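You operate a simulated robot arm through the tools that you are given. There is no shell and no other tool. Be economical: measure what you need, move in short steps, check, and stop when the job is done.

You run a simulated robot arm. Do the job below in one go: nothing can be reset, and whatever is moved stays where it is left.

JOB
Squeeze the lemon half on the counter, then stir its juice into the yellow jug.
Fine: all on the counter under the window; leave the halves on the blue tray; juice runs into the small bowl under the spout; fingers clear of the press; the squeezed half stays in the press; lever back up, bowl and spoon go back; spill nothing. Set down upright: spoon.

The check looks at the end state, three seconds after you hand in, the way a careful person would. Anything else that was tipped, shoved, dropped, spilled or broken makes it a failure.

ROBOT AND FRAMES
A 6-joint arm with a two-finger parallel gripper, fixed in place. Base frame: the origin is at the foot of the arm, x ahead of it, y to its left, z up; the work surface is at about z = 84. Units: cm, degrees, N and s.
With the tool pointing down near the work surface it reaches from about 36 to 82 cm from the base axis. Its first joint turns from -166.0 to 166.0 degrees. Payload 3.91 kg.
The tool frame sits at the grasp point between the pads (the TCP): z along the fingers, y along the line on which they close. The tips reach 3 cm beyond it. The gripper opens to 11 cm. The fingers are 2 cm wide and 1 cm thick; the gripper's body (4.8 by 11.2 cm) begins 5.5 cm behind the TCP.
Orientation is that of the tool frame in the base frame, as a unit quaternion [x, y, z, w]. With the fingers straight down and closing along the base's y, the tool's x points along the base's -x, its y along +y and its z along -z.

CONTROLS
- The arm moves only by the tool play_rows. Its argument "steps" is a list of rows, each a list of 7 numbers: the shift along the base's x, y, z in mm, then the turn, a rotation vector about the base's x, y, z in rad, then the opening in per cent of the stroke, from 0 (shut) to 100 (fully open). In form: [[tx, ty, tz, ax, ay, az, hand], ...]. A call has 1 to 8 rows; each row is the pose to reach, as a shift and turn from the pose commanded when the call began. A row lasts 0.2 s, in which the tool goes at most 5 cm and 8.6 degrees; a call with a longer step from one row to the next is refused whole, and so is a gripper value outside its range. Where a pose cannot be reached the arm comes as near as it can. A force on the tool above 40 N (or 10 N above the force at the start of the call, whichever is more), or a blocked arm, ends the call early, and 0.2 s more pass. Each finger travels about 4.5 cm/s and halts on what it meets, pressing with about 44 N; the grip force reading is that of the motor and also rises with nothing between the fingers. The clock runs only during rows and for 0.2 s after the last one: add rows that repeat a pose to give the fingers time. The reply holds the time, the measured pose of the TCP, the force on the tool along the base axes, the opening and the grip force, in the units named above and with some noise, with the torque about the TCP (base axes, N m) and any sound that the robot's microphone picked up.
- Cameras (640 x 400 px; columns grow to the right, rows downward): "scene" is fixed at [39.84, 49.91, 176.33]; the picture's right is [-1.00, -0.08, 0.00], its down [-0.08, 0.98, -0.20] and it looks along [0.02, -0.20, -0.98] (base axes); focal length 328 px, centre (320, 200). "wrist" rides on the gripper at [7.7, 0.7, -11.4] in the tool frame; the picture's right is [-0.09, 1.00, 0.00], its down [-0.80, -0.07, -0.59] and it looks along [-0.59, -0.05, 0.80] (tool axes); focal length 270 px, centre (320, 200).
- camera(camera): a new picture of that camera. The clock stands still meanwhile.
- lift_body(by): slides the trunk up (or, below 0, down) by that many cm; the arm rides with it, the base frame stays. It gives what a move gives, with no picture.
- measure_at(camera, pixels): for up to 12 pixels [column, row] of the newest picture of that camera ("zoom" is the newest enlarged one), the place [x, y, z] in the base frame of the surface seen there, good to about 0.2 cm. The clock stands still meanwhile.
- close_up(camera, box): a new picture of the part [left, top, right, bottom] of that camera's present view, enlarged. The clock stands still meanwhile.
- finish_job(): hands the job in; it is judged then, once.

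Keep the steps short. Do not move on a guess: measure, check each grasp and each placing, and mend mistakes. In all there are 80 turns and 34 pictures (those below and enlarged ones count). Leave the gripper open and the arm clear of the work at the hand-in unless told otherwise, and finish with a single line.

The tools are called as a command line: name --pt "numbers of a row" for each row, then --argument value for the rest, lists and objects as JSON in quotes. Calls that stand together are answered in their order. play_rows: Moves the arm, as the interface text tells. Its arguments: {"type":"object","properties":{"steps":{"type":"array","items":{"type":"array","items":{"type":"number"}}}},"required":["steps"]} The other tools are called the same way: lift_body (by) slides the trunk up or down; camera (camera) takes a picture; measure_at (camera, pixels) gives the place of the surface under pixels of a picture; close_up (camera, box) takes an enlarged picture of a part of a camera's view; finish_job () hands the job in.

At the start:

```text
time: 0.0
position: [30.29, 30.34, 136.59]
tool_rot: [0.0, 1.0, 0.0, 0.0]
contact_force: [0.7, -0.5, 0.3]
wrist_torque: [-0.02, -0.01, 0.02]
opening: 10.98
grasp_force: 0.0
trunk travel left (down, up): [-55.0, 6.0]
```

scene: 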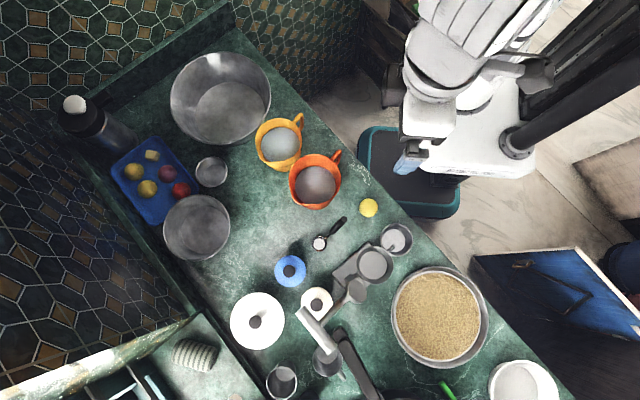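
wrist: 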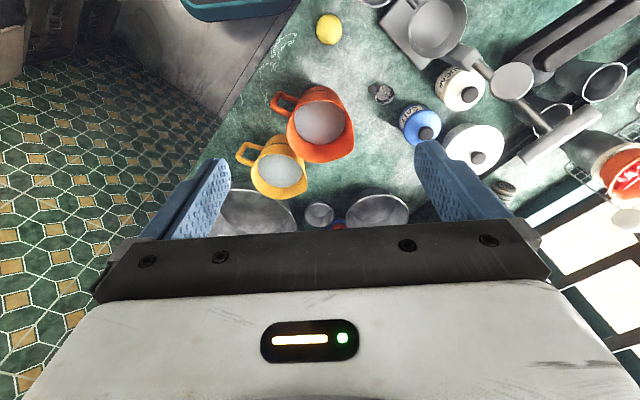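

I'll start with enlarged views of the press area and the jug and tray area, because the start picture is too small to read.

close_up --camera "scene" --box '[260, 180, 500, 330]'

close_up --camera "scene" --box '[100, 90, 360, 252]'

close_up --camera "scene" --box '[220, 270, 460, 400]'

```text
2.67 times, centred on (380, 255) of scene
```

zoom: 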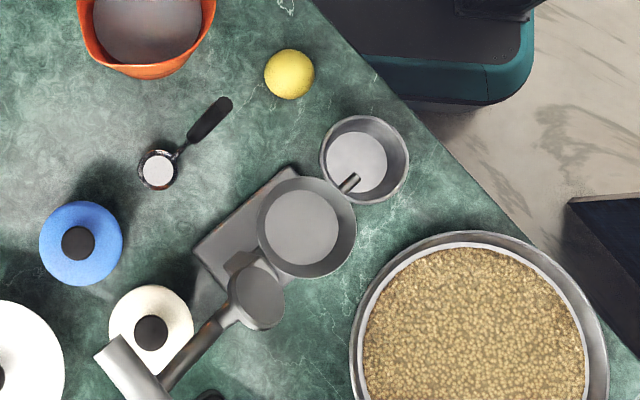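

```text
2.46 times, centred on (230, 171) of scene
```

zoom: 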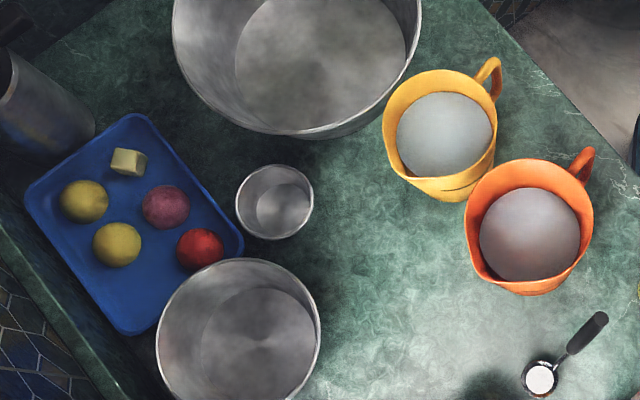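

```text
2.67 times, centred on (340, 335) of scene
```

zoom: 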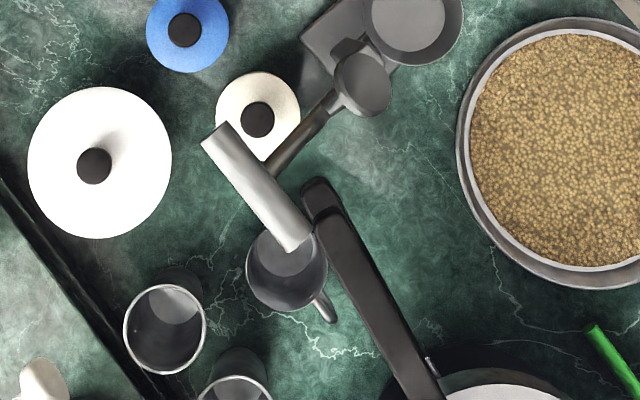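

The lemon half is at scene (369,207), the press cup at (375,265), the bowl at (397,240) and the lever's T-bar near (315,325). A black-handled spoon-like thing is at (325,240). I'll measure all of these.

measure_at --camera "scene" --pixels '[[369, 207], [363, 213], [320, 243], [331, 233], [342, 221], [373, 264], [391, 248], [397, 227], [410, 243], [393, 240], [357, 290], [341, 260]]'

measure_at --camera "zoom" --pixels '[[215, 138], [255, 190], [295, 240], [345, 95], [320, 115], [290, 150], [262, 190], [315, 60], [375, 80], [258, 115], [290, 262], [323, 305]]'

measure_at --camera "scene" --pixels '[[279, 143], [261, 128], [299, 142], [280, 167], [298, 118], [316, 182], [294, 188], [336, 155], [318, 207], [211, 171], [350, 216], [378, 282]]'

```text
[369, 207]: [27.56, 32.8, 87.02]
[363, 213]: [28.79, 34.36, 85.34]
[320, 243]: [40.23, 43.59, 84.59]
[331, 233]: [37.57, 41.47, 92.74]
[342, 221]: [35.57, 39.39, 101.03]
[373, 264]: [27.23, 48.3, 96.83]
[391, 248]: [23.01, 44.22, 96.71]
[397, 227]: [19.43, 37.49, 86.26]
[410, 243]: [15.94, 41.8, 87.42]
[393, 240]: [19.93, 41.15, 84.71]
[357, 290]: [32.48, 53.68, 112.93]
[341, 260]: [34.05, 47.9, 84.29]
```

```text
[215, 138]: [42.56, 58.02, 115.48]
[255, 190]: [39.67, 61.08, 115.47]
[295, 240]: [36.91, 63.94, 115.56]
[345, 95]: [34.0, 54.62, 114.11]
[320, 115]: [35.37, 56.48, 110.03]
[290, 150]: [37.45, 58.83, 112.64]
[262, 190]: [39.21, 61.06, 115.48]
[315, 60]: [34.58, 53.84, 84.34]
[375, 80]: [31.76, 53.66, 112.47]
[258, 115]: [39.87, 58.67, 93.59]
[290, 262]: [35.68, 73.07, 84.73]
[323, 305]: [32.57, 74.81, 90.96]
```

```text
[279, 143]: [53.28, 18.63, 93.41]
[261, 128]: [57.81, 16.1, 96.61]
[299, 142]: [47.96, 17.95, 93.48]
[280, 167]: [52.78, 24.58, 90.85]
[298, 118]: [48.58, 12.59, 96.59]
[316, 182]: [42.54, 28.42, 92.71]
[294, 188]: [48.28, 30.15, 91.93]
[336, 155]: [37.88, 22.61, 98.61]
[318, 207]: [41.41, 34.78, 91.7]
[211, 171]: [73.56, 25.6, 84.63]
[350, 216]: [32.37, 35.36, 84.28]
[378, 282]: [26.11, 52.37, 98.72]
```

I'll zoom in with the wrist camera on the spoon, press and jugs, since it gives a view from another side.

close_up --camera "wrist" --box '[300, 0, 540, 150]'

```text
2.67 times, centred on (420, 75) of wrist
```

zoom: 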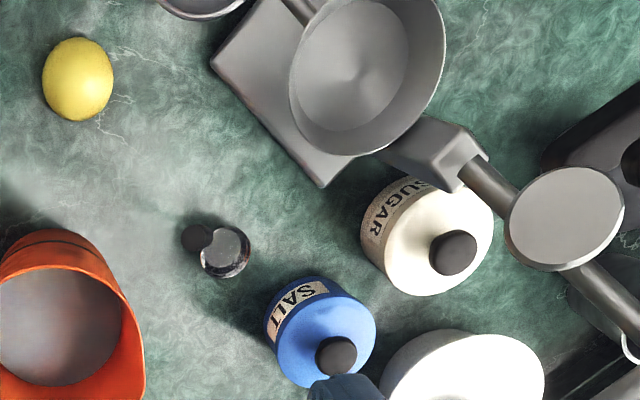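

The spoon stands on its bowl with a leaning handle, whose top is about (35.6,39.4,101). The lever is hinged behind the cup and now tips away from it. Nothing lies under the hand below z 103, so I'll lower the trunk 28 cm to the working height.

lift_body --by -28

camera --camera "wrist"

```text
time: 2.8
position: [30.19, 30.44, 108.49]
tool_rot: [0.0, 1.0, -0.001, 0.0]
contact_force: [0.0, 1.0, -0.1]
wrist_torque: [0.0, -0.02, 0.0]
opening: 11.0
grasp_force: 0.0
trunk travel left (down, up): [-27.0, 34.0]
```

```text
27 pictures are left
```

wrist: 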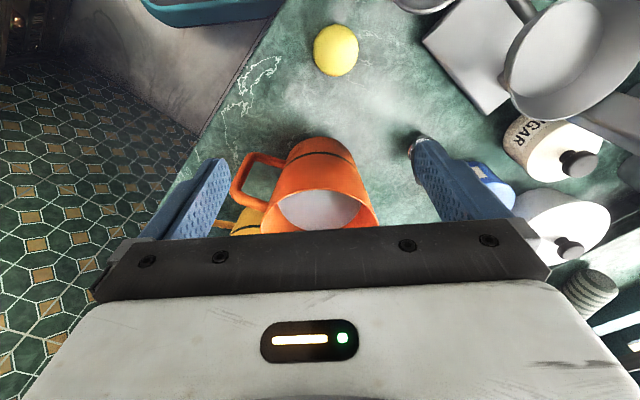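

The hand is clear of everything. I'll turn it 45° so the camera faces the press and the fingers close across the lever's plane. At the same time I'll move over the lemon at (27.6,32.8).

play_rows --pt "-5 4 0 0 0 0.131 100" --pt "-10 8 0 0 0 0.262 100" --pt "-15 12 0 0 0 0.393 100" --pt "-20 16 0 0 0 0.524 100" --pt "-25 20 0 0 0 0.655 100" --pt "-27 24 0 0 0 0.785 100"

camera --camera "wrist"

```text
time: 4.2
position: [27.49, 32.97, 108.53]
tool_rot: [-0.384, 0.923, 0.0, 0.0]
contact_force: [-0.3, -0.4, 0.8]
wrist_torque: [0.01, 0.0, 0.03]
opening: 10.98
grasp_force: 0.0
trunk travel left (down, up): [-27.0, 34.0]
```

```text
26 pictures are left
```

wrist: 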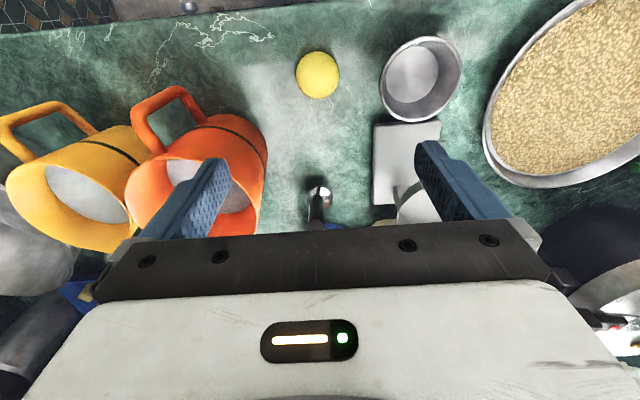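

The wrist picture shows the lemon at (317,75) and the bowl at (421,78). The finger hides the spout. I'll measure the lemon outline and the bowl rim.

measure_at --camera "wrist" --pixels '[[317, 58], [317, 75], [299, 75], [336, 75], [317, 94], [425, 38], [383, 80], [460, 75], [418, 121], [415, 75], [405, 160], [320, 195]]'

close_up --camera "wrist" --box '[280, 20, 480, 145]'

```text
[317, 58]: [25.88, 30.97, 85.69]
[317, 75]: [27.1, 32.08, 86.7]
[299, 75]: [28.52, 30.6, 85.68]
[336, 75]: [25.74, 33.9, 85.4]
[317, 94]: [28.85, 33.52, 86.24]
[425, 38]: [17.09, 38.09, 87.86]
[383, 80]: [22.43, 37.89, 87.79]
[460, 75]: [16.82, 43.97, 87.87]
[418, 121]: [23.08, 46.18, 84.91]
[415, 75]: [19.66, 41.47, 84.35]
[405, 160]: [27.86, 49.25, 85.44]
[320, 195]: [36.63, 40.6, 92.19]
```

```text
3.20 times, centred on (380, 82) of wrist
```

zoom: 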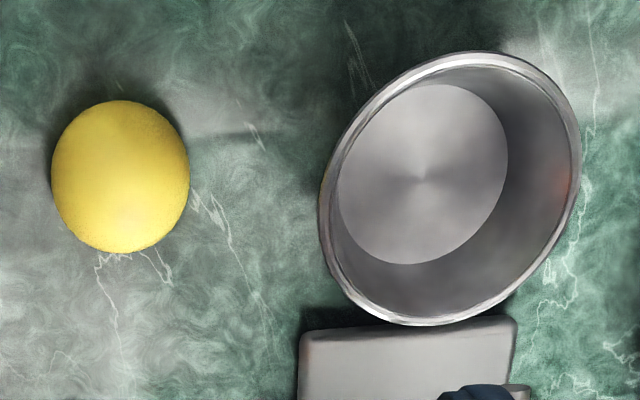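

The bowl rim centre is about (19.9,41.2), radius 4.15, rim z 87.8. The lemon centre is about (27.3,32.5). I'll also measure the spout tip, cup rim and cup floor in the scene picture.

measure_at --camera "scene" --pixels '[[392, 247], [393, 246], [394, 245.5], [394.5, 244.8], [357, 265], [392.5, 265], [375, 247.5], [373, 283.5], [364, 265], [382, 265], [373, 255], [373, 275]]'

```text
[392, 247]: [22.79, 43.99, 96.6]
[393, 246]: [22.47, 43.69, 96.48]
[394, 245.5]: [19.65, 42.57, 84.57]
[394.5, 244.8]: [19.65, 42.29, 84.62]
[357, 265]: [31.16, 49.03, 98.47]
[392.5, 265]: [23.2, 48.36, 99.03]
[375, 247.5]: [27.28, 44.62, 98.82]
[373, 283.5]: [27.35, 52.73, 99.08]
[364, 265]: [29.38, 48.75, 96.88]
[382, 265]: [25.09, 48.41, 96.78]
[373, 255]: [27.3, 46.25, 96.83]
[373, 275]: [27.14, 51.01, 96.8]
```

The spout tip at (22.3,43.5) is inside the bowl's rim. The cup centre is (27.2,48.6), rim z 99, floor z 96.8. I'll narrow the fingers to 7.5 cm and descend over the lemon, stopping at TCP z of about 92.

play_rows --pt "-2 -5 -20 0 0 0 68" --pt "-2 -5 -55 0 0 0 68" --pt "-2 -5 -95 0 0 0 68" --pt "-2 -5 -130 0 0 0 68" --pt "-2 -5 -155 0 0 0 68" --pt "-2 -5 -165 0 0 0 68"

camera --camera "wrist"

```text
time: 5.6
position: [27.14, 32.32, 92.1]
tool_rot: [-0.382, 0.924, -0.001, -0.001]
contact_force: [-0.3, 0.1, -0.1]
wrist_torque: [-0.02, -0.02, -0.01]
opening: 7.48
grasp_force: 0.1
trunk travel left (down, up): [-27.0, 34.0]
```

```text
24 pictures are left
```

wrist: 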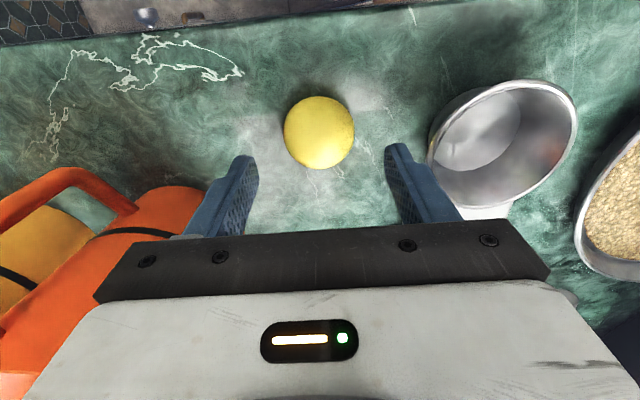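

The lemon is centred between the fingers in the wrist picture. I'll lower 42 mm to z 87.9 and close gently.

play_rows --pt "1 1 -25 0 0 0 68" --pt "1 1 -42 0 0 0 68" --pt "1 1 -42 0 0 0 55" --pt "1 1 -42 0 0 0 40" --pt "1 1 -42 0 0 0 38" --pt "1 1 -42 0 0 0 38"

```text
time: 7.0
position: [27.3, 32.47, 87.81]
tool_rot: [-0.383, 0.924, 0.0, 0.0]
contact_force: [-0.3, 0.0, -0.2]
wrist_torque: [0.03, -0.03, 0.0]
opening: 4.81
grasp_force: 44.2
trunk travel left (down, up): [-27.0, 34.0]
```

The fingers have stopped at 4.81 cm with grip force, so the lemon is held. I'll lift it 10 mm, then straight up to about z 108.

play_rows --pt "0 0 10 0 0 0 38" --pt "0 0 30 0 0 0 38" --pt "0 0 60 0 0 0 38" --pt "0 0 100 0 0 0 38" --pt "0 0 140 0 0 0 38" --pt "0 0 170 0 0 0 38" --pt "0 0 180 0 0 0 38"

camera --camera "wrist"

```text
time: 8.6
position: [27.63, 32.44, 105.93]
tool_rot: [-0.382, 0.924, 0.0, 0.0]
contact_force: [0.3, -0.5, -0.2]
wrist_torque: [0.01, 0.01, 0.01]
opening: 4.78
grasp_force: 44.3
trunk travel left (down, up): [-27.0, 34.0]
```

```text
23 pictures are left
```

wrist: 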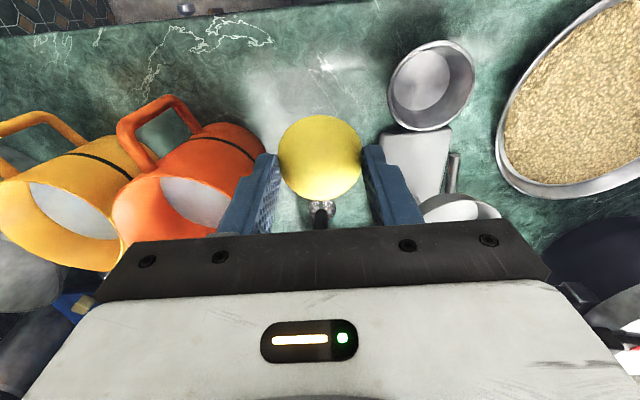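

The lemon is firmly held. I'll carry it along +y at z 106 to above the cup at (27.2,48.6), with the lever's ram about 7 cm beyond it.

play_rows --pt "0 20 10 0 0 0 38" --pt "0 50 15 0 0 0 38" --pt "-1 85 15 0 0 0 38" --pt "-2 120 15 0 0 0 38" --pt "-2 145 10 0 0 0 38" --pt "-2 158 5 0 0 0 38" --pt "-2 161 0 0 0 0 38" --pt "-2 161 0 0 0 0 38"

close_up --camera "scene" --box '[260, 180, 500, 330]'

```text
time: 10.4
position: [27.25, 48.51, 105.81]
tool_rot: [-0.383, 0.924, 0.0, 0.0]
contact_force: [0.5, 0.6, -0.7]
wrist_torque: [-0.02, 0.01, -0.01]
opening: 4.78
grasp_force: 44.3
trunk travel left (down, up): [-27.0, 34.0]
```

```text
2.67 times, centred on (380, 255) of scene
```

zoom: 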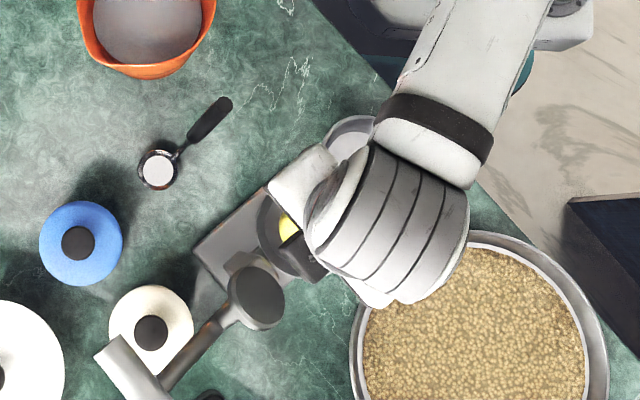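

The hand clears the ram and the lemon is over the cup. I'll lower 47 mm so the tips are at about z 98 inside the rim, and watch the force.

play_rows --pt "0 1 -20 0 0 0 38" --pt "0 1 -35 0 0 0 38" --pt "0 1 -43 0 0 0 38" --pt "0 1 -47 0 0 0 38" --pt "0 1 -47 0 0 0 38"

camera --camera "wrist"

```text
time: 11.6
position: [27.29, 48.63, 101.17]
tool_rot: [-0.383, 0.924, 0.0, 0.001]
contact_force: [3.2, 0.6, 5.7]
wrist_torque: [0.13, 0.1, -0.06]
opening: 4.77
grasp_force: 43.4
trunk travel left (down, up): [-27.0, 34.0]
```

```text
21 pictures are left
```

wrist: 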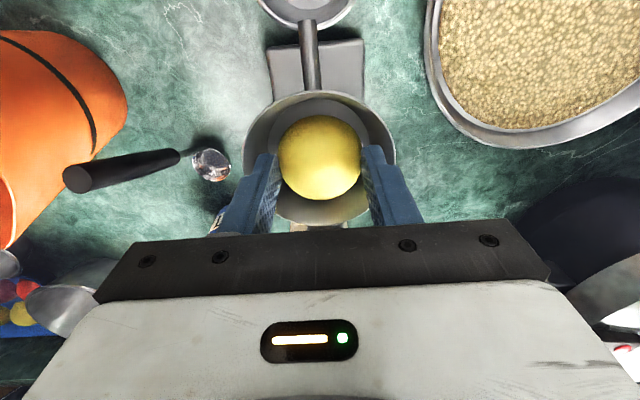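

There is a light 6 N touch and the lemon sits centred in the cup. I'll ease up 2 mm, open slightly to release, then lift straight out.

play_rows --pt "0 0 2 0 0 0 38" --pt "0 0 2 0 0 0 46" --pt "0 0 2 0 0 0 49" --pt "0 0 3 0 0 0 49" --pt "0 0 12 0 0 0 50" --pt "0 0 35 0 0 0 52" --pt "0 0 70 0 0 0 55"

camera --camera "wrist"

```text
time: 13.2
position: [27.27, 48.55, 108.01]
tool_rot: [-0.382, 0.924, 0.0, 0.0]
contact_force: [-0.6, 0.6, 0.8]
wrist_torque: [0.02, 0.03, 0.02]
opening: 6.05
grasp_force: 0.1
trunk travel left (down, up): [-27.0, 34.0]
```

```text
20 pictures are left
```

wrist: 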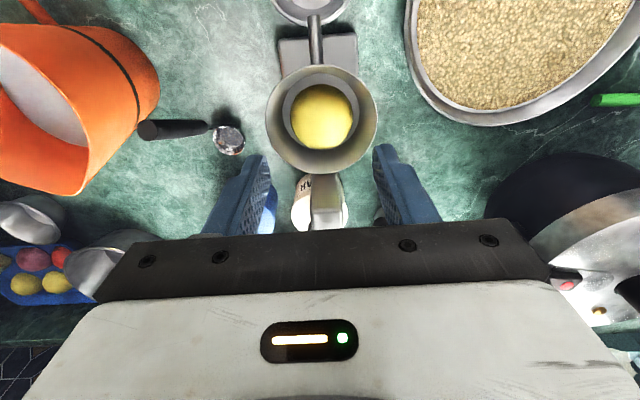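

The lemon sits in the cup at wrist (320,117). Next I'll measure the lemon, the hinge block at (325,205) and the spout against the bowl.

measure_at --camera "wrist" --pixels '[[320, 117], [312, 190], [326, 190], [340, 190], [326, 205], [326, 222], [315, 20], [315, 40], [226, 138], [150, 130], [200, 127]]'

measure_at --camera "scene" --pixels '[[350, 281], [352, 278], [347, 297], [340, 303], [335, 308], [346, 282], [357, 281], [361, 300], [366, 292], [347, 291], [332, 312], [352, 300]]'

```text
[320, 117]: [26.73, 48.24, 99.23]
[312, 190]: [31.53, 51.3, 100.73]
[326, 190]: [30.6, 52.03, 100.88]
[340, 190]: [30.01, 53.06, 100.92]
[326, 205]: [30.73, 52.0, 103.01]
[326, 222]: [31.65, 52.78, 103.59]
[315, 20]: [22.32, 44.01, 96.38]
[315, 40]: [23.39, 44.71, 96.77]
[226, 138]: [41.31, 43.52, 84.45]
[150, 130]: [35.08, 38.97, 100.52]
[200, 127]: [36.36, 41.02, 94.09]
```

```text
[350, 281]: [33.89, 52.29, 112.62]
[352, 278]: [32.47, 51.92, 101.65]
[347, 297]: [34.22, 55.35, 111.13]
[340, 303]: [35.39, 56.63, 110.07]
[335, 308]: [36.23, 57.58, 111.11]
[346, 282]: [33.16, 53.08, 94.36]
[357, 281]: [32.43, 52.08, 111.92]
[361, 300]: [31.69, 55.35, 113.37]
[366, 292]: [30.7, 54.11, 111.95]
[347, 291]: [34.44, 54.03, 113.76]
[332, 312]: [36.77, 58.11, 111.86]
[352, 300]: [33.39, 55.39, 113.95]
```

Working out the lever from these readings:
- The T-bar is about 2 cm thick. Its centre is (39.7,61.0,114.5) and it runs along (-0.70,0.71).
- The hinge is near (31.5,53.1,104) and the arm is about 15 cm long.

Before I go near the bar, I'll check how high the things around it stand.

measure_at --camera "scene" --pixels '[[340, 345], [352, 365], [370, 395], [327, 360], [318, 318], [305, 325], [299, 319], [304, 315], [308, 328], [313, 324], [332, 360], [440, 315]]'

```text
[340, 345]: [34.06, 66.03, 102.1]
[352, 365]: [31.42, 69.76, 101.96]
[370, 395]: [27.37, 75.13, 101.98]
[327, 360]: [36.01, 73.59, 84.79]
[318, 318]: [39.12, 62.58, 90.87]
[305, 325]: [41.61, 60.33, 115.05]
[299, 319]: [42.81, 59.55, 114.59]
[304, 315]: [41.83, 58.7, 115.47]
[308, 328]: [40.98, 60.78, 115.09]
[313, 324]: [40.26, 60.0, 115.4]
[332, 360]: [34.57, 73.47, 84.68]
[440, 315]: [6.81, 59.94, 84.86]
```

The black thing is only z 102, so the route above is clear. I'll raise the trunk 14 cm, taking the tips above the lever, before turning and travelling.

lift_body --by 14

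play_rows --pt "0 0 0 0 0 -0.14 60" --pt "0 0 0 0 0 -0.28 60" --pt "0 0 0 0 0 -0.42 60" --pt "0 0 0 0 0 -0.56 60" --pt "0 0 0 0 0 -0.7 60" --pt "0 0 0 0 0 -0.84 60" --pt "0 0 0 0 0 -0.98 60" --pt "0 0 0 0 0 -1.12 60"

```text
time: 14.9
position: [27.23, 48.47, 121.98]
tool_rot: [-0.383, 0.924, 0.0, -0.001]
contact_force: [-0.5, 0.2, 0.1]
wrist_torque: [-0.03, 0.02, -0.01]
opening: 6.05
grasp_force: 0.1
trunk travel left (down, up): [-41.0, 20.0]
```

```text
time: 16.7
position: [27.25, 48.46, 121.99]
tool_rot: [0.167, 0.986, 0.0, 0.0]
contact_force: [-0.9, 0.1, 0.2]
wrist_torque: [0.02, -0.01, -0.01]
opening: 6.63
grasp_force: 0.0
trunk travel left (down, up): [-41.0, 20.0]
```

I'll finish the turn and travel at z 122 to above the T-bar's near half at (41.5,59.1), then take a picture.

play_rows --pt "20 15 0 0 0 -0.12 50" --pt "45 33 0 0 0 -0.24 45" --pt "75 56 0 0 0 -0.36 42" --pt "105 78 0 0 0 -0.46 42" --pt "130 97 0 0 0 -0.46 42" --pt "142 106 0 0 0 -0.46 42" --pt "142 106 0 0 0 -0.46 42"

camera --camera "wrist"

```text
time: 18.3
position: [38.85, 55.87, 120.23]
tool_rot: [0.387, 0.922, 0.001, 0.0]
contact_force: [0.0, 0.5, 0.0]
wrist_torque: [0.02, 0.03, 0.0]
opening: 4.63
grasp_force: 0.0
out of reach, approached as far as the arm can: row 4, 5, 6, 7
trunk travel left (down, up): [-41.0, 20.0]
```

```text
19 pictures are left
```

wrist: 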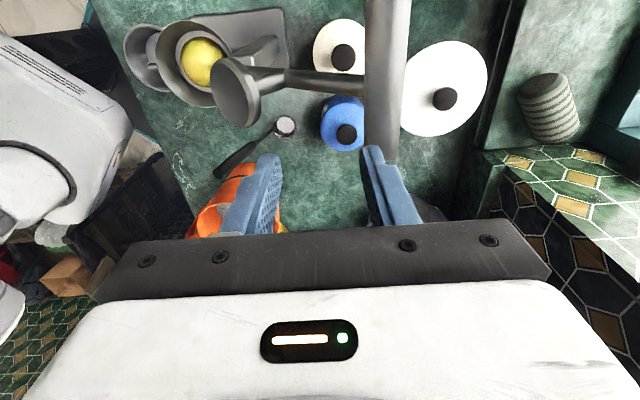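

At this trunk height the arm stops short of the bar by about 4 cm. Raising the trunk gives more outward reach at the same height, so I'll lift it 15 cm.

lift_body --by 15

play_rows --pt "0 0 0 0 0 0 42"

```text
time: 19.4
position: [38.77, 55.8, 128.75]
tool_rot: [0.387, 0.922, -0.009, -0.001]
contact_force: [0.2, 0.0, -1.8]
wrist_torque: [-0.02, 0.11, 0.0]
opening: 4.62
grasp_force: 0.1
trunk travel left (down, up): [-50.1, 10.9]
stopped: the force on the tool passed its limit at 60 N (the readings are from after the stop); the commanded pose is now the measured one
```

```text
time: 19.8
position: [38.72, 55.87, 128.75]
tool_rot: [0.388, 0.922, -0.008, -0.002]
contact_force: [0.3, 0.3, -1.0]
wrist_torque: [-0.05, 0.08, -0.02]
opening: 4.63
grasp_force: 0.0
trunk travel left (down, up): [-50.1, 10.9]
```

The lift stopped early on a force of 60 N. I'll look at the scene to see what the hand met before moving again.

camera --camera "scene"

```text
18 pictures are left
```

scene: 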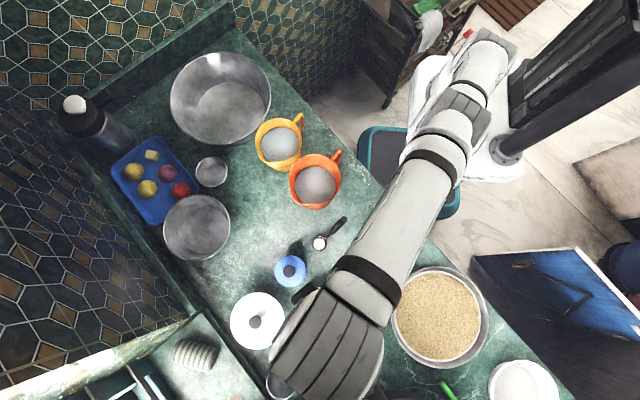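

Nothing is visibly knocked over, but the hand hides the lever. I'll check it with the wrist camera.

camera --camera "wrist"

```text
17 pictures are left
```

wrist: 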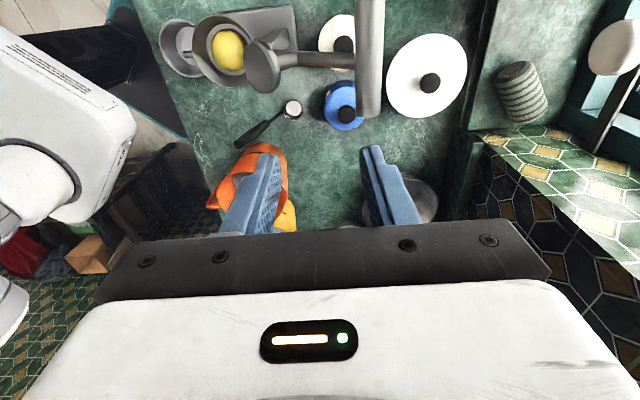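

The lever stands as before and nothing is displaced, so the stop probably came from the fully stretched arm. I'll lower 65 mm to z 122, with tips still 3.5 cm above the bar, and then go outward.

play_rows --pt "-5 -5 -15 0 0 0 42" --pt "-5 -5 -40 0 0 0 42" --pt "0 0 -65 0 0 0 42" --pt "12 14 -65 0 0 0 42" --pt "22 26 -65 0 0 0 42" --pt "28 32 -65 0 0 0 42" --pt "28 32 -65 0 0 0 42"

camera --camera "wrist"

```text
time: 21.6
position: [39.77, 56.99, 123.16]
tool_rot: [0.386, 0.923, -0.004, 0.0]
contact_force: [0.2, 0.1, 0.4]
wrist_torque: [-0.03, -0.01, 0.02]
opening: 4.64
grasp_force: 0.1
out of reach, approached as far as the arm can: row 6, 7
trunk travel left (down, up): [-50.1, 10.9]
stopped in row 7: the arm was blocked; the commanded pose is now the measured one
```

```text
16 pictures are left
```

wrist: 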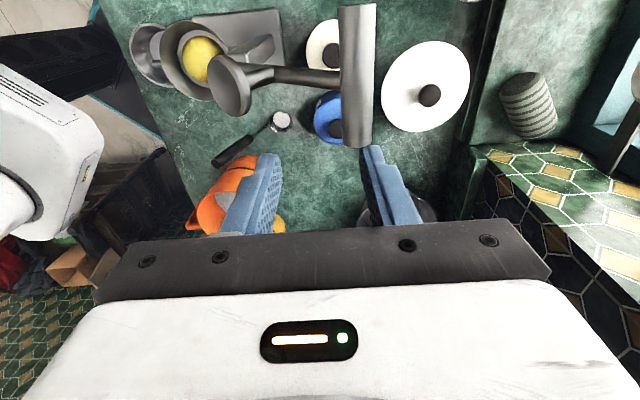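

I'm about 2.5 cm short still. I'll pull back a little so the arm isn't fully stretched, then raise the trunk 9 cm.

play_rows --pt "-15 -18 0 0 0 0 42" --pt "-25 -30 0 0 0 0 42" --pt "-25 -30 0 0 0 0 42"

lift_body --by 9

```text
time: 22.4
position: [39.04, 55.73, 121.73]
tool_rot: [0.386, 0.922, -0.013, -0.003]
contact_force: [0.2, 0.8, 0.0]
wrist_torque: [0.0, 0.02, -0.01]
opening: 4.63
grasp_force: 0.1
trunk travel left (down, up): [-50.1, 10.9]
```

```text
time: 23.4
position: [38.84, 55.65, 128.93]
tool_rot: [0.387, 0.922, -0.024, -0.005]
contact_force: [-1.2, -1.4, -3.2]
wrist_torque: [-0.01, 0.09, -0.03]
opening: 4.64
grasp_force: 0.0
trunk travel left (down, up): [-57.9, 3.1]
stopped: the force on the tool passed its limit at 57 N (the readings are from after the stop); the commanded pose is now the measured one
```

The lift stopped at the same height, z 129, with the tool slightly tilted, so something may be overhead. I'll hold still two rows and read the pose and force, then look at the scene.

play_rows --pt "0 0 -10 0 0 0 42" --pt "0 0 -30 0 0 0 42" --pt "-10 -12 -50 0 0 0 42" --pt "-20 -24 -60 0 0 0 42" --pt "-20 -24 -60 0 0 0 42" --pt "-20 -24 -60 0 0 0 42"

measure_at --camera "scene" --pixels '[[330, 345], [370, 290], [400, 220], [440, 150], [465, 100], [290, 330], [375, 375], [20, 380], [150, 335], [485, 65], [310, 390], [345, 310]]'

```text
time: 24.8
position: [36.84, 53.29, 122.91]
tool_rot: [0.387, 0.922, -0.023, -0.005]
contact_force: [0.5, -0.3, -0.2]
wrist_torque: [-0.01, 0.0, 0.01]
opening: 4.6
grasp_force: 0.0
trunk travel left (down, up): [-57.9, 3.1]
```

```text
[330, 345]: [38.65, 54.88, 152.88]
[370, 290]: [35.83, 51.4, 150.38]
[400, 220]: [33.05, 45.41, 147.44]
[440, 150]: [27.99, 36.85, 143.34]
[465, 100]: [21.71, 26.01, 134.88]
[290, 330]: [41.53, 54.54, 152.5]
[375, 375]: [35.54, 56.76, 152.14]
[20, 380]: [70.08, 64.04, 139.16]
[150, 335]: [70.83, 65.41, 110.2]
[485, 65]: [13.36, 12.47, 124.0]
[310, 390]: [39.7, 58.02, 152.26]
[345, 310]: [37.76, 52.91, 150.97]
```

The arm moves freely again, now with the trunk higher. I'll go out to above the bar at (41.5,59.1), keeping the tips above z 116.5.

play_rows --pt "12 15 -10 0 0 0 42" --pt "26 32 -20 0 0 0 42" --pt "38 47 -30 0 0 0 42" --pt "47 58 -30 0 0 0 42" --pt "47 58 -30 0 0 0 42"

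camera --camera "wrist"

```text
time: 26.2
position: [39.2, 56.29, 120.88]
tool_rot: [0.384, 0.923, -0.026, -0.006]
contact_force: [-0.5, 0.0, -0.1]
wrist_torque: [-0.03, -0.01, 0.01]
opening: 4.64
grasp_force: 0.1
trunk travel left (down, up): [-57.9, 3.1]
stopped in row 5: the arm was blocked; the commanded pose is now the measured one
```

```text
15 pictures are left
```

wrist: 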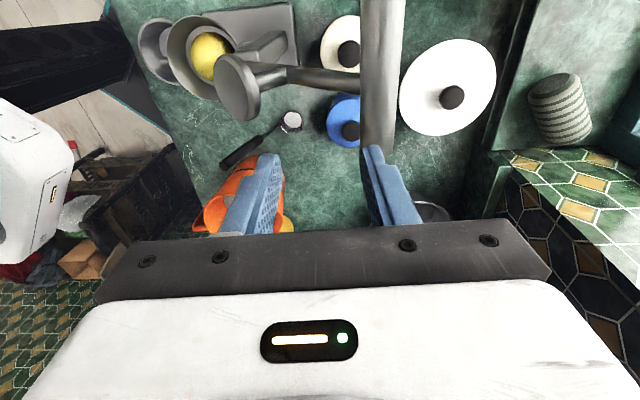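

The arm reports being blocked, although the tips should be 2 cm above the bar. I'll measure the bar and the finger tips in this wrist picture to see whether they touch.

measure_at --camera "wrist" --pixels '[[380, 20], [380, 80], [378, 140], [365, 100], [395, 100], [375, 150], [368, 158], [385, 165], [265, 160], [300, 80], [240, 85], [415, 140]]'

```text
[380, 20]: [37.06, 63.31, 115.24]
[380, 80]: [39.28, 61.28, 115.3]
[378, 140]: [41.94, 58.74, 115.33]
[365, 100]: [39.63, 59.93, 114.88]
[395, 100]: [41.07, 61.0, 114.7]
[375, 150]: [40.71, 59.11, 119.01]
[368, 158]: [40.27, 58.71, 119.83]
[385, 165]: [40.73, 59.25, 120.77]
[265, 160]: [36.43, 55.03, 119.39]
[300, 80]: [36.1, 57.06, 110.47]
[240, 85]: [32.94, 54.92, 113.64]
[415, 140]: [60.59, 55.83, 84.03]
```

The fingers don't touch the bar. The arm is simply straight at full reach with the tool vertical. Tilting the fingers outward by 26° about the bar's direction gives the missing reach, so I'll tilt about the TCP here.

play_rows --pt "-3 -3 5 0.07 -0.0715 0 42" --pt "-5 -5 8 0.14 -0.143 0 42" --pt "-5 -5 10 0.21 -0.2145 0 42" --pt "-5 -5 10 0.28 -0.286 0 42" --pt "-5 -5 10 0.315 -0.322 0 42" --pt "-5 -5 10 0.315 -0.322 0 42"

```text
time: 27.6
position: [41.18, 58.45, 119.9]
tool_rot: [0.379, 0.906, 0.17, 0.078]
contact_force: [0.5, -0.3, -0.1]
wrist_torque: [-0.01, 0.0, 0.0]
opening: 4.64
grasp_force: 0.2
trunk travel left (down, up): [-57.9, 3.1]
```

The TCP now reads (41.2,58.5,119.9) with a 22° tilt, so the reach is there. I'll hold one row and look to settle the pose.

play_rows --pt "0 0 0 0 0 0 42" --pt "0 0 0 0 0 0 42"

camera --camera "wrist"

```text
time: 28.2
position: [41.1, 58.32, 119.85]
tool_rot: [0.378, 0.906, 0.172, 0.078]
contact_force: [0.0, -1.3, 0.2]
wrist_torque: [0.01, 0.0, 0.02]
opening: 4.61
grasp_force: 0.1
trunk travel left (down, up): [-57.9, 3.1]
```

```text
14 pictures are left
```

wrist: 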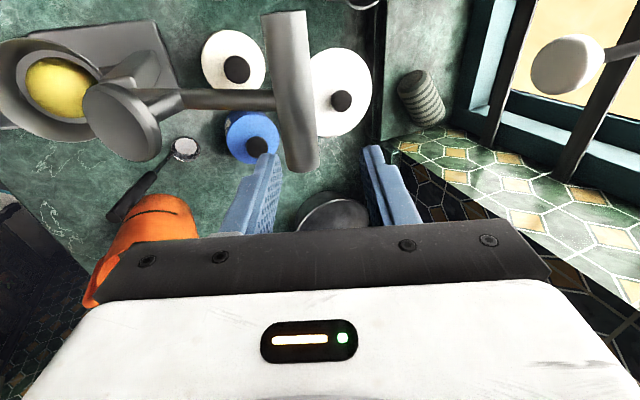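

The bar's end lies between the fingers as seen from above. It sits 0.9 cm further out and 5.3 cm below the TCP. I'll descend over it with open fingers and then narrow them to a loose cage.

play_rows --pt "3 3 -15 0 0 0 42" --pt "5 5 -30 0 0 0 42" --pt "6 6 -42 0 0 0 42" --pt "6 6 -52 0 0 0 42" --pt "6 6 -52 0 0 0 34" --pt "6 6 -52 0 0 0 28" --pt "6 6 -52 0 0 0 28"

camera --camera "wrist"

```text
time: 29.8
position: [41.67, 59.16, 114.57]
tool_rot: [0.378, 0.907, 0.17, 0.078]
contact_force: [0.0, 0.8, 0.5]
wrist_torque: [-0.03, 0.02, 0.0]
opening: 3.07
grasp_force: 0.1
trunk travel left (down, up): [-57.9, 3.1]
```

```text
13 pictures are left
```

wrist: 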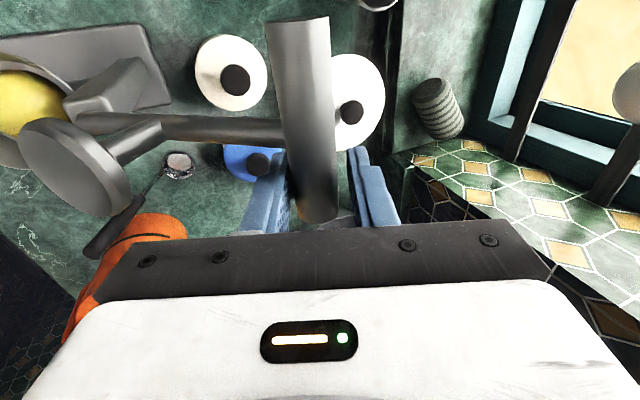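

The bar is caged at 3.07 cm opening with no contact force. I'll swing it along the arc about the hinge, 24° for now, watching the force.

play_rows --pt "-8 -7 11 0 0 0 28" --pt "-17 -16 21 0 0 0 28" --pt "-26 -26 30 0 0 0 28" --pt "-36 -36 37 0 0 0 28" --pt "-36 -36 37 0 0 0 28"

```text
time: 31.0
position: [38.09, 55.4, 118.17]
tool_rot: [0.38, 0.906, 0.169, 0.078]
contact_force: [0.4, -0.3, 0.5]
wrist_torque: [0.01, 0.04, 0.03]
opening: 3.09
grasp_force: 0.3
trunk travel left (down, up): [-57.9, 3.1]
```

No resistance, so the lever turns freely. I'll continue over the top to about 102° while bringing the tool back toward vertical, then check with a picture.

play_rows --pt "-11 -10 6 -0.035 0.036 0 28" --pt "-22 -21 10 -0.07 0.072 0 28" --pt "-33 -32 12 -0.105 0.108 0 28" --pt "-44 -44 13 -0.14 0.144 0 28" --pt "-56 -55 12 -0.175 0.18 0 28" --pt "-67 -66 10 -0.21 0.215 0 28" --pt "-67 -66 10 -0.21 0.215 0 28"

camera --camera "wrist"

```text
time: 32.6
position: [31.31, 48.74, 119.38]
tool_rot: [0.385, 0.922, 0.033, 0.02]
contact_force: [-0.6, 0.2, -0.4]
wrist_torque: [-0.01, 0.0, 0.0]
opening: 3.12
grasp_force: 0.3
trunk travel left (down, up): [-57.9, 3.1]
```

```text
12 pictures are left
```

wrist: 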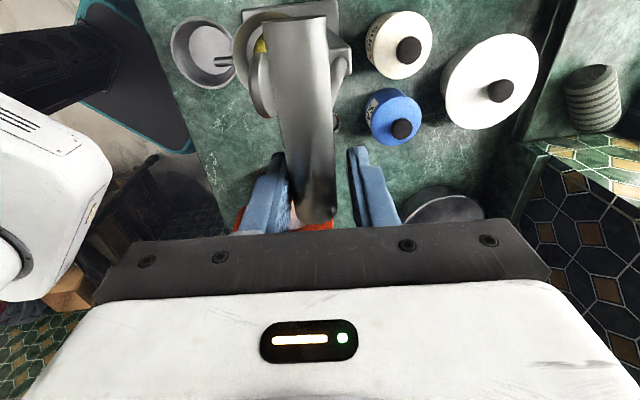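

The bar is still in the cage and just past vertical. I'll continue along the arc to about 150°, holding the lever back with the near finger.

play_rows --pt "-11 -11 -4 0 0 0 28" --pt "-22 -21 -10 0 0 0 28" --pt "-32 -31 -17 0 0 0 28" --pt "-42 -41 -26 0 0 0 28" --pt "-50 -49 -36 0 0 0 28" --pt "-59 -57 -47 0 0 0 28" --pt "-66 -64 -60 0 0 0 28" --pt "-72 -70 -73 0 0 0 28"

camera --camera "wrist"

```text
time: 34.4
position: [24.07, 41.89, 112.04]
tool_rot: [0.385, 0.922, 0.033, 0.02]
contact_force: [-1.8, -1.3, 0.3]
wrist_torque: [-0.04, 0.02, -0.02]
opening: 3.17
grasp_force: 0.7
trunk travel left (down, up): [-57.9, 3.1]
```

```text
11 pictures are left
```

wrist: 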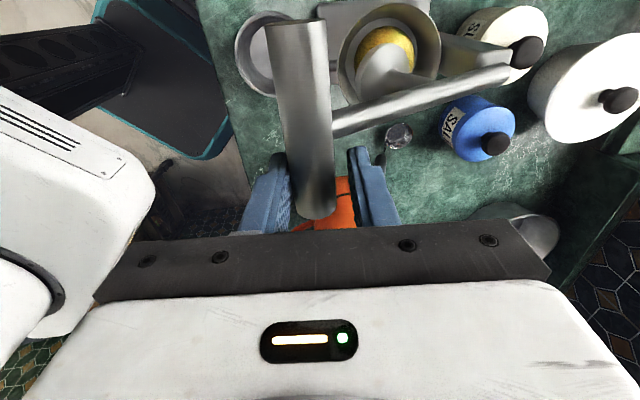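

The ram is now over the lemon and the bar rests lightly on the near finger. I'll continue to about 168°, watching for contact with the lemon.

play_rows --pt "-3 -3 -7 0 0 0 28" --pt "-5 -5 -14 0 0 0 28" --pt "-7 -7 -21 0 0 0 28" --pt "-9 -9 -29 0 0 0 28" --pt "-11 -10 -37 0 0 0 28" --pt "-12 -12 -45 0 0 0 28" --pt "-12 -12 -45 0 0 0 28"

camera --camera "wrist"

```text
time: 36.0
position: [22.83, 40.78, 107.41]
tool_rot: [0.385, 0.922, 0.032, 0.02]
contact_force: [-0.5, 0.2, -0.9]
wrist_torque: [0.01, 0.02, -0.02]
opening: 3.1
grasp_force: 0.0
trunk travel left (down, up): [-57.9, 3.1]
```

```text
10 pictures are left
```

wrist: 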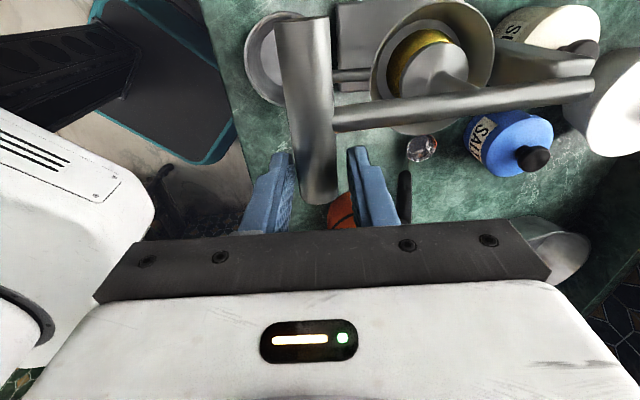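

The ram looks to be on the lemon. I'll measure the bar, rod and ram heights now.

measure_at --camera "wrist" --pixels '[[305, 40], [310, 100], [318, 160], [360, 118], [450, 105], [550, 88], [440, 75], [420, 45], [350, 75], [280, 60], [420, 150], [404, 190]]'

```text
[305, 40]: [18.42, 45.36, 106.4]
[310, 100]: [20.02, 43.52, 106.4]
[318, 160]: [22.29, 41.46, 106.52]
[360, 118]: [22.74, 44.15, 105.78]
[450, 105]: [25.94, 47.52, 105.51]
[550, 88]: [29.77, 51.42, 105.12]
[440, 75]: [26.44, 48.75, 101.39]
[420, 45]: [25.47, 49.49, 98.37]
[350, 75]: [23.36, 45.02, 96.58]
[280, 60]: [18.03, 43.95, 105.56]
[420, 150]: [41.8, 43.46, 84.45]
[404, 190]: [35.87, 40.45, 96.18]
```

The bar sits level at z 105.4, and the ram rests on the lemon. I'll open a little, rise off the bar, shift to its middle at (20.2,43.4), close the fingers and hover above it.

play_rows --pt "0 0 0 0 0 0 36" --pt "0 0 25 0 0 0 36" --pt "0 0 55 0 0 0 30" --pt "-13 13 55 0 0 0 15" --pt "-26 26 55 0 0 0 5" --pt "-26 26 45 0 0 0 0" --pt "-26 26 35 0 0 0 0"

```text
time: 37.6
position: [20.3, 43.22, 110.98]
tool_rot: [0.384, 0.923, 0.033, 0.021]
contact_force: [0.6, 0.0, 0.0]
wrist_torque: [0.04, 0.02, 0.02]
opening: 0.0
grasp_force: 37.7
trunk travel left (down, up): [-57.9, 3.1]
```

The closed tips are at z 108, just over the bar's middle. I'll press down slowly.

play_rows --pt "0 0 -12 0 0 0 0" --pt "0 0 -18 0 0 0 0" --pt "0 0 -23 0 0 0 0" --pt "0 0 -27 0 0 0 0" --pt "0 0 -31 0 0 0 0" --pt "0 0 -35 0 0 0 0" --pt "0 0 -39 0 0 0 0" --pt "0 0 -39 0 0 0 0"

```text
time: 38.5
position: [20.24, 43.23, 109.11]
tool_rot: [0.384, 0.922, 0.04, 0.02]
contact_force: [-3.9, -9.1, 25.3]
wrist_torque: [-0.24, 0.17, 0.0]
opening: 0.01
grasp_force: 37.8
trunk travel left (down, up): [-57.9, 3.1]
stopped in row 4: the force on the tool passed its limit at 46 N (the readings are from after the stop); the commanded pose is now the measured one
```

The bar resists: the call stopped at 46 N and 25 N remains. I'll keep pressing in 1 mm steps so the lemon has time to yield.

play_rows --pt "0 0 -1 0 0 0 0" --pt "0 0 -1 0 0 0 0" --pt "0 0 -2 0 0 0 0" --pt "0 0 -2 0 0 0 0" --pt "0 0 -3 0 0 0 0" --pt "0 0 -3 0 0 0 0" --pt "0 0 -4 0 0 0 0" --pt "0 0 -4 0 0 0 0"

```text
time: 39.1
position: [20.31, 43.36, 109.12]
tool_rot: [0.385, 0.922, 0.042, 0.019]
contact_force: [-5.8, -12.3, 23.9]
wrist_torque: [-0.34, 0.2, 0.03]
opening: 0.02
grasp_force: 37.4
trunk travel left (down, up): [-57.9, 3.1]
stopped in row 3: the force on the tool passed its limit at 41 N (the readings are from after the stop); the commanded pose is now the measured one
```

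It is stiff, with a sideways force too. I'll look to see where the tips bear and whether juice has run.

close_up --camera "wrist" --box '[200, 0, 560, 225]'

```text
1.78 times, centred on (380, 112) of wrist
```

zoom: 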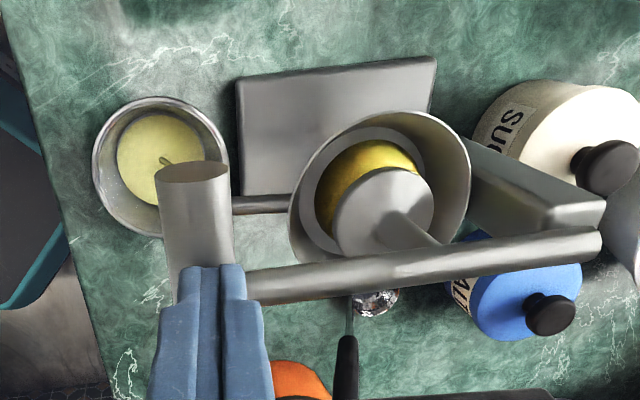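

There is juice in the bowl at zoom (160,165), and the bar no longer gives under 40 N. I'll measure the bar and the juice level.

measure_at --camera "zoom" --pixels '[[195, 172], [200, 230], [140, 180], [150, 140], [190, 140], [380, 210], [350, 180], [400, 265], [580, 240], [165, 162]]'

play_rows --pt "0 0 -2 0 0 0 0" --pt "0 0 -2 0 0 0 0" --pt "0 0 -2 0 0 0 0" --pt "0 0 -2 0 0 0 0" --pt "0 0 -2 0 0 0 0" --pt "0 0 -2 0 0 0 0"

```text
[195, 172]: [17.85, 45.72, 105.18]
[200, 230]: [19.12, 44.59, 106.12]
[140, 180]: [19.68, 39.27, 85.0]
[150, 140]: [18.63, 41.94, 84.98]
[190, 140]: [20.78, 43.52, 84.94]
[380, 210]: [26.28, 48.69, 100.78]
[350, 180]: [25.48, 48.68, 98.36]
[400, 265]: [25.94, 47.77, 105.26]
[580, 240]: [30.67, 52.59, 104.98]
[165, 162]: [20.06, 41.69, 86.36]
```

```text
time: 39.6
position: [20.41, 43.32, 109.22]
tool_rot: [0.385, 0.922, 0.044, 0.019]
contact_force: [-5.6, -13.6, 24.1]
wrist_torque: [-0.37, 0.24, -0.03]
opening: 0.0
grasp_force: 38.3
trunk travel left (down, up): [-57.9, 3.1]
stopped in row 2: the force on the tool passed its limit at 41 N (the readings are from after the stop); the commanded pose is now the measured one
```

Juice stands at z 85.0 and what looks like a stream is still falling. The lever is at its stop, so I'll just hold this pressure for a while.

play_rows --pt "0 0 0 0 0 0 0" --pt "0 0 0 0 0 0 0" --pt "0 0 0 0 0 0 0" --pt "0 0 0 0 0 0 0" --pt "0 0 0 0 0 0 0" --pt "0 0 0 0 0 0 0" --pt "0 0 0 0 0 0 0" --pt "0 0 0 0 0 0 0"

close_up --camera "wrist" --box '[200, 0, 560, 225]'

```text
time: 41.4
position: [20.34, 43.44, 109.22]
tool_rot: [0.384, 0.922, 0.044, 0.019]
contact_force: [-2.5, -6.2, 38.2]
wrist_torque: [-0.24, 0.19, -0.01]
opening: 0.0
grasp_force: 37.3
trunk travel left (down, up): [-57.9, 3.1]
```

```text
1.78 times, centred on (380, 112) of wrist
```

zoom: 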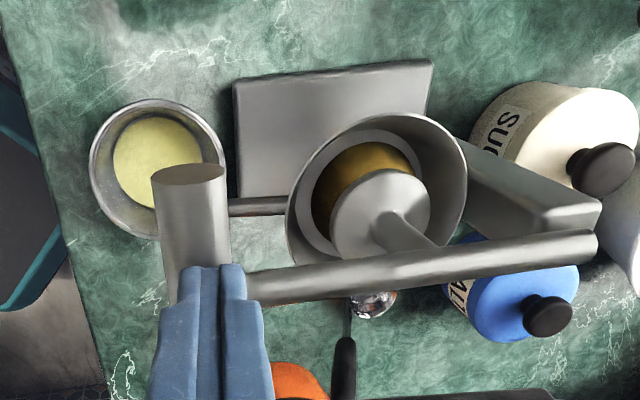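

The lemon has gone flat and brownish, and the stream has stopped with the juice all in the bowl. Next I'll take the lever back up: rise, shift to the bar's free half, open, go down around it and grip.

play_rows --pt "0 0 20 0 0 0 0" --pt "10 -10 30 0 0 0 20" --pt "19 -19 30 0 0 0 38" --pt "19 -19 30 0 0 0 38" --pt "19 -19 0 0 0 0 38" --pt "19 -19 -34 0 0 0 38" --pt "19 -19 -34 0 0 0 20" --pt "19 -19 -34 0 0 0 14"

```text
time: 43.2
position: [22.35, 41.71, 105.48]
tool_rot: [0.385, 0.922, 0.042, 0.019]
contact_force: [-0.9, -4.5, 0.2]
wrist_torque: [-0.04, 0.18, -0.08]
opening: 2.35
grasp_force: 25.5
trunk travel left (down, up): [-57.9, 3.1]
```

The bar is gripped at 2.35 cm. I'll lift it back along the arc slowly.

play_rows --pt "1 1 9 0 0 0 14" --pt "2 2 18 0 0 0 14" --pt "5 5 34 0 0 0 14" --pt "9 9 49 0 0 0 14" --pt "14 14 63 0 0 0 14" --pt "20 20 77 0 0 0 14" --pt "28 27 89 0 0 0 14" --pt "36 35 100 0 0 0 14"

```text
time: 45.0
position: [25.86, 45.18, 115.61]
tool_rot: [0.385, 0.922, 0.042, 0.02]
contact_force: [-2.6, -4.9, -0.4]
wrist_torque: [-0.22, 0.36, -0.01]
opening: 2.31
grasp_force: 43.8
trunk travel left (down, up): [-57.9, 3.1]
```

The lever follows with about 5 N. I'll loosen to a cage and carry it on over the top to 84°, tilting the tool outward again.

play_rows --pt "9 9 10 0.0 0.0 0 24" --pt "19 18 19 0.028 -0.029 0 26" --pt "29 28 26 0.056 -0.058 0 26" --pt "39 39 32 0.084 -0.087 0 26" --pt "50 49 36 0.112 -0.116 0 26" --pt "62 60 38 0.14 -0.145 0 26" --pt "73 72 39 0.168 -0.174 0 26" --pt "85 83 38 0.196 -0.203 0 26"

```text
time: 46.8
position: [34.5, 53.47, 119.21]
tool_rot: [0.379, 0.906, 0.171, 0.075]
contact_force: [-1.3, -1.1, 0.2]
wrist_torque: [-0.02, -0.01, -0.05]
opening: 2.85
grasp_force: 0.1
trunk travel left (down, up): [-57.9, 3.1]
```

Still free. I'll bring it down to its original rest at about 42°.

play_rows --pt "11 11 -2 0 0 0 26" --pt "22 22 -7 0 0 0 26" --pt "33 32 -12 0 0 0 26" --pt "43 42 -20 0 0 0 26" --pt "53 52 -28 0 0 0 26" --pt "62 60 -38 0 0 0 26" --pt "69 67 -48 0 0 0 26" --pt "72 70 -52 0 0 0 26"

```text
time: 48.6
position: [41.69, 60.53, 114.19]
tool_rot: [0.378, 0.907, 0.17, 0.076]
contact_force: [-2.3, -1.6, 0.1]
wrist_torque: [-0.03, 0.0, 0.01]
opening: 3.0
grasp_force: 1.1
trunk travel left (down, up): [-57.9, 3.1]
```

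The lever is back against its rest, with a light 3 N contact. I'll open and withdraw back along the tool axis, then retract inward.

play_rows --pt "-2 -2 0 0 0 0 34" --pt "-2 -2 0 0 0 0 42" --pt "-2 -2 0 0 0 0 42" --pt "-6 -6 15 0 0 0 42" --pt "-14 -13 40 0 0 0 42" --pt "-21 -20 65 0 0 0 42" --pt "-21 -22 75 0 0 0 42"

camera --camera "wrist"

```text
time: 50.2
position: [39.6, 58.34, 121.71]
tool_rot: [0.378, 0.907, 0.17, 0.075]
contact_force: [-0.3, 0.3, -0.5]
wrist_torque: [-0.01, 0.01, 0.03]
opening: 4.63
grasp_force: 0.0
trunk travel left (down, up): [-57.9, 3.1]
```

```text
7 pictures are left
```

wrist: 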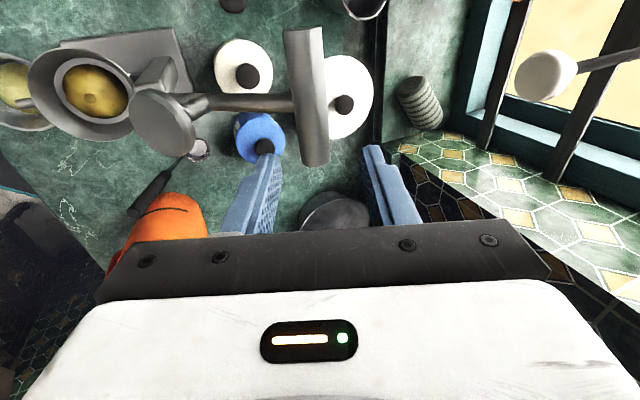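

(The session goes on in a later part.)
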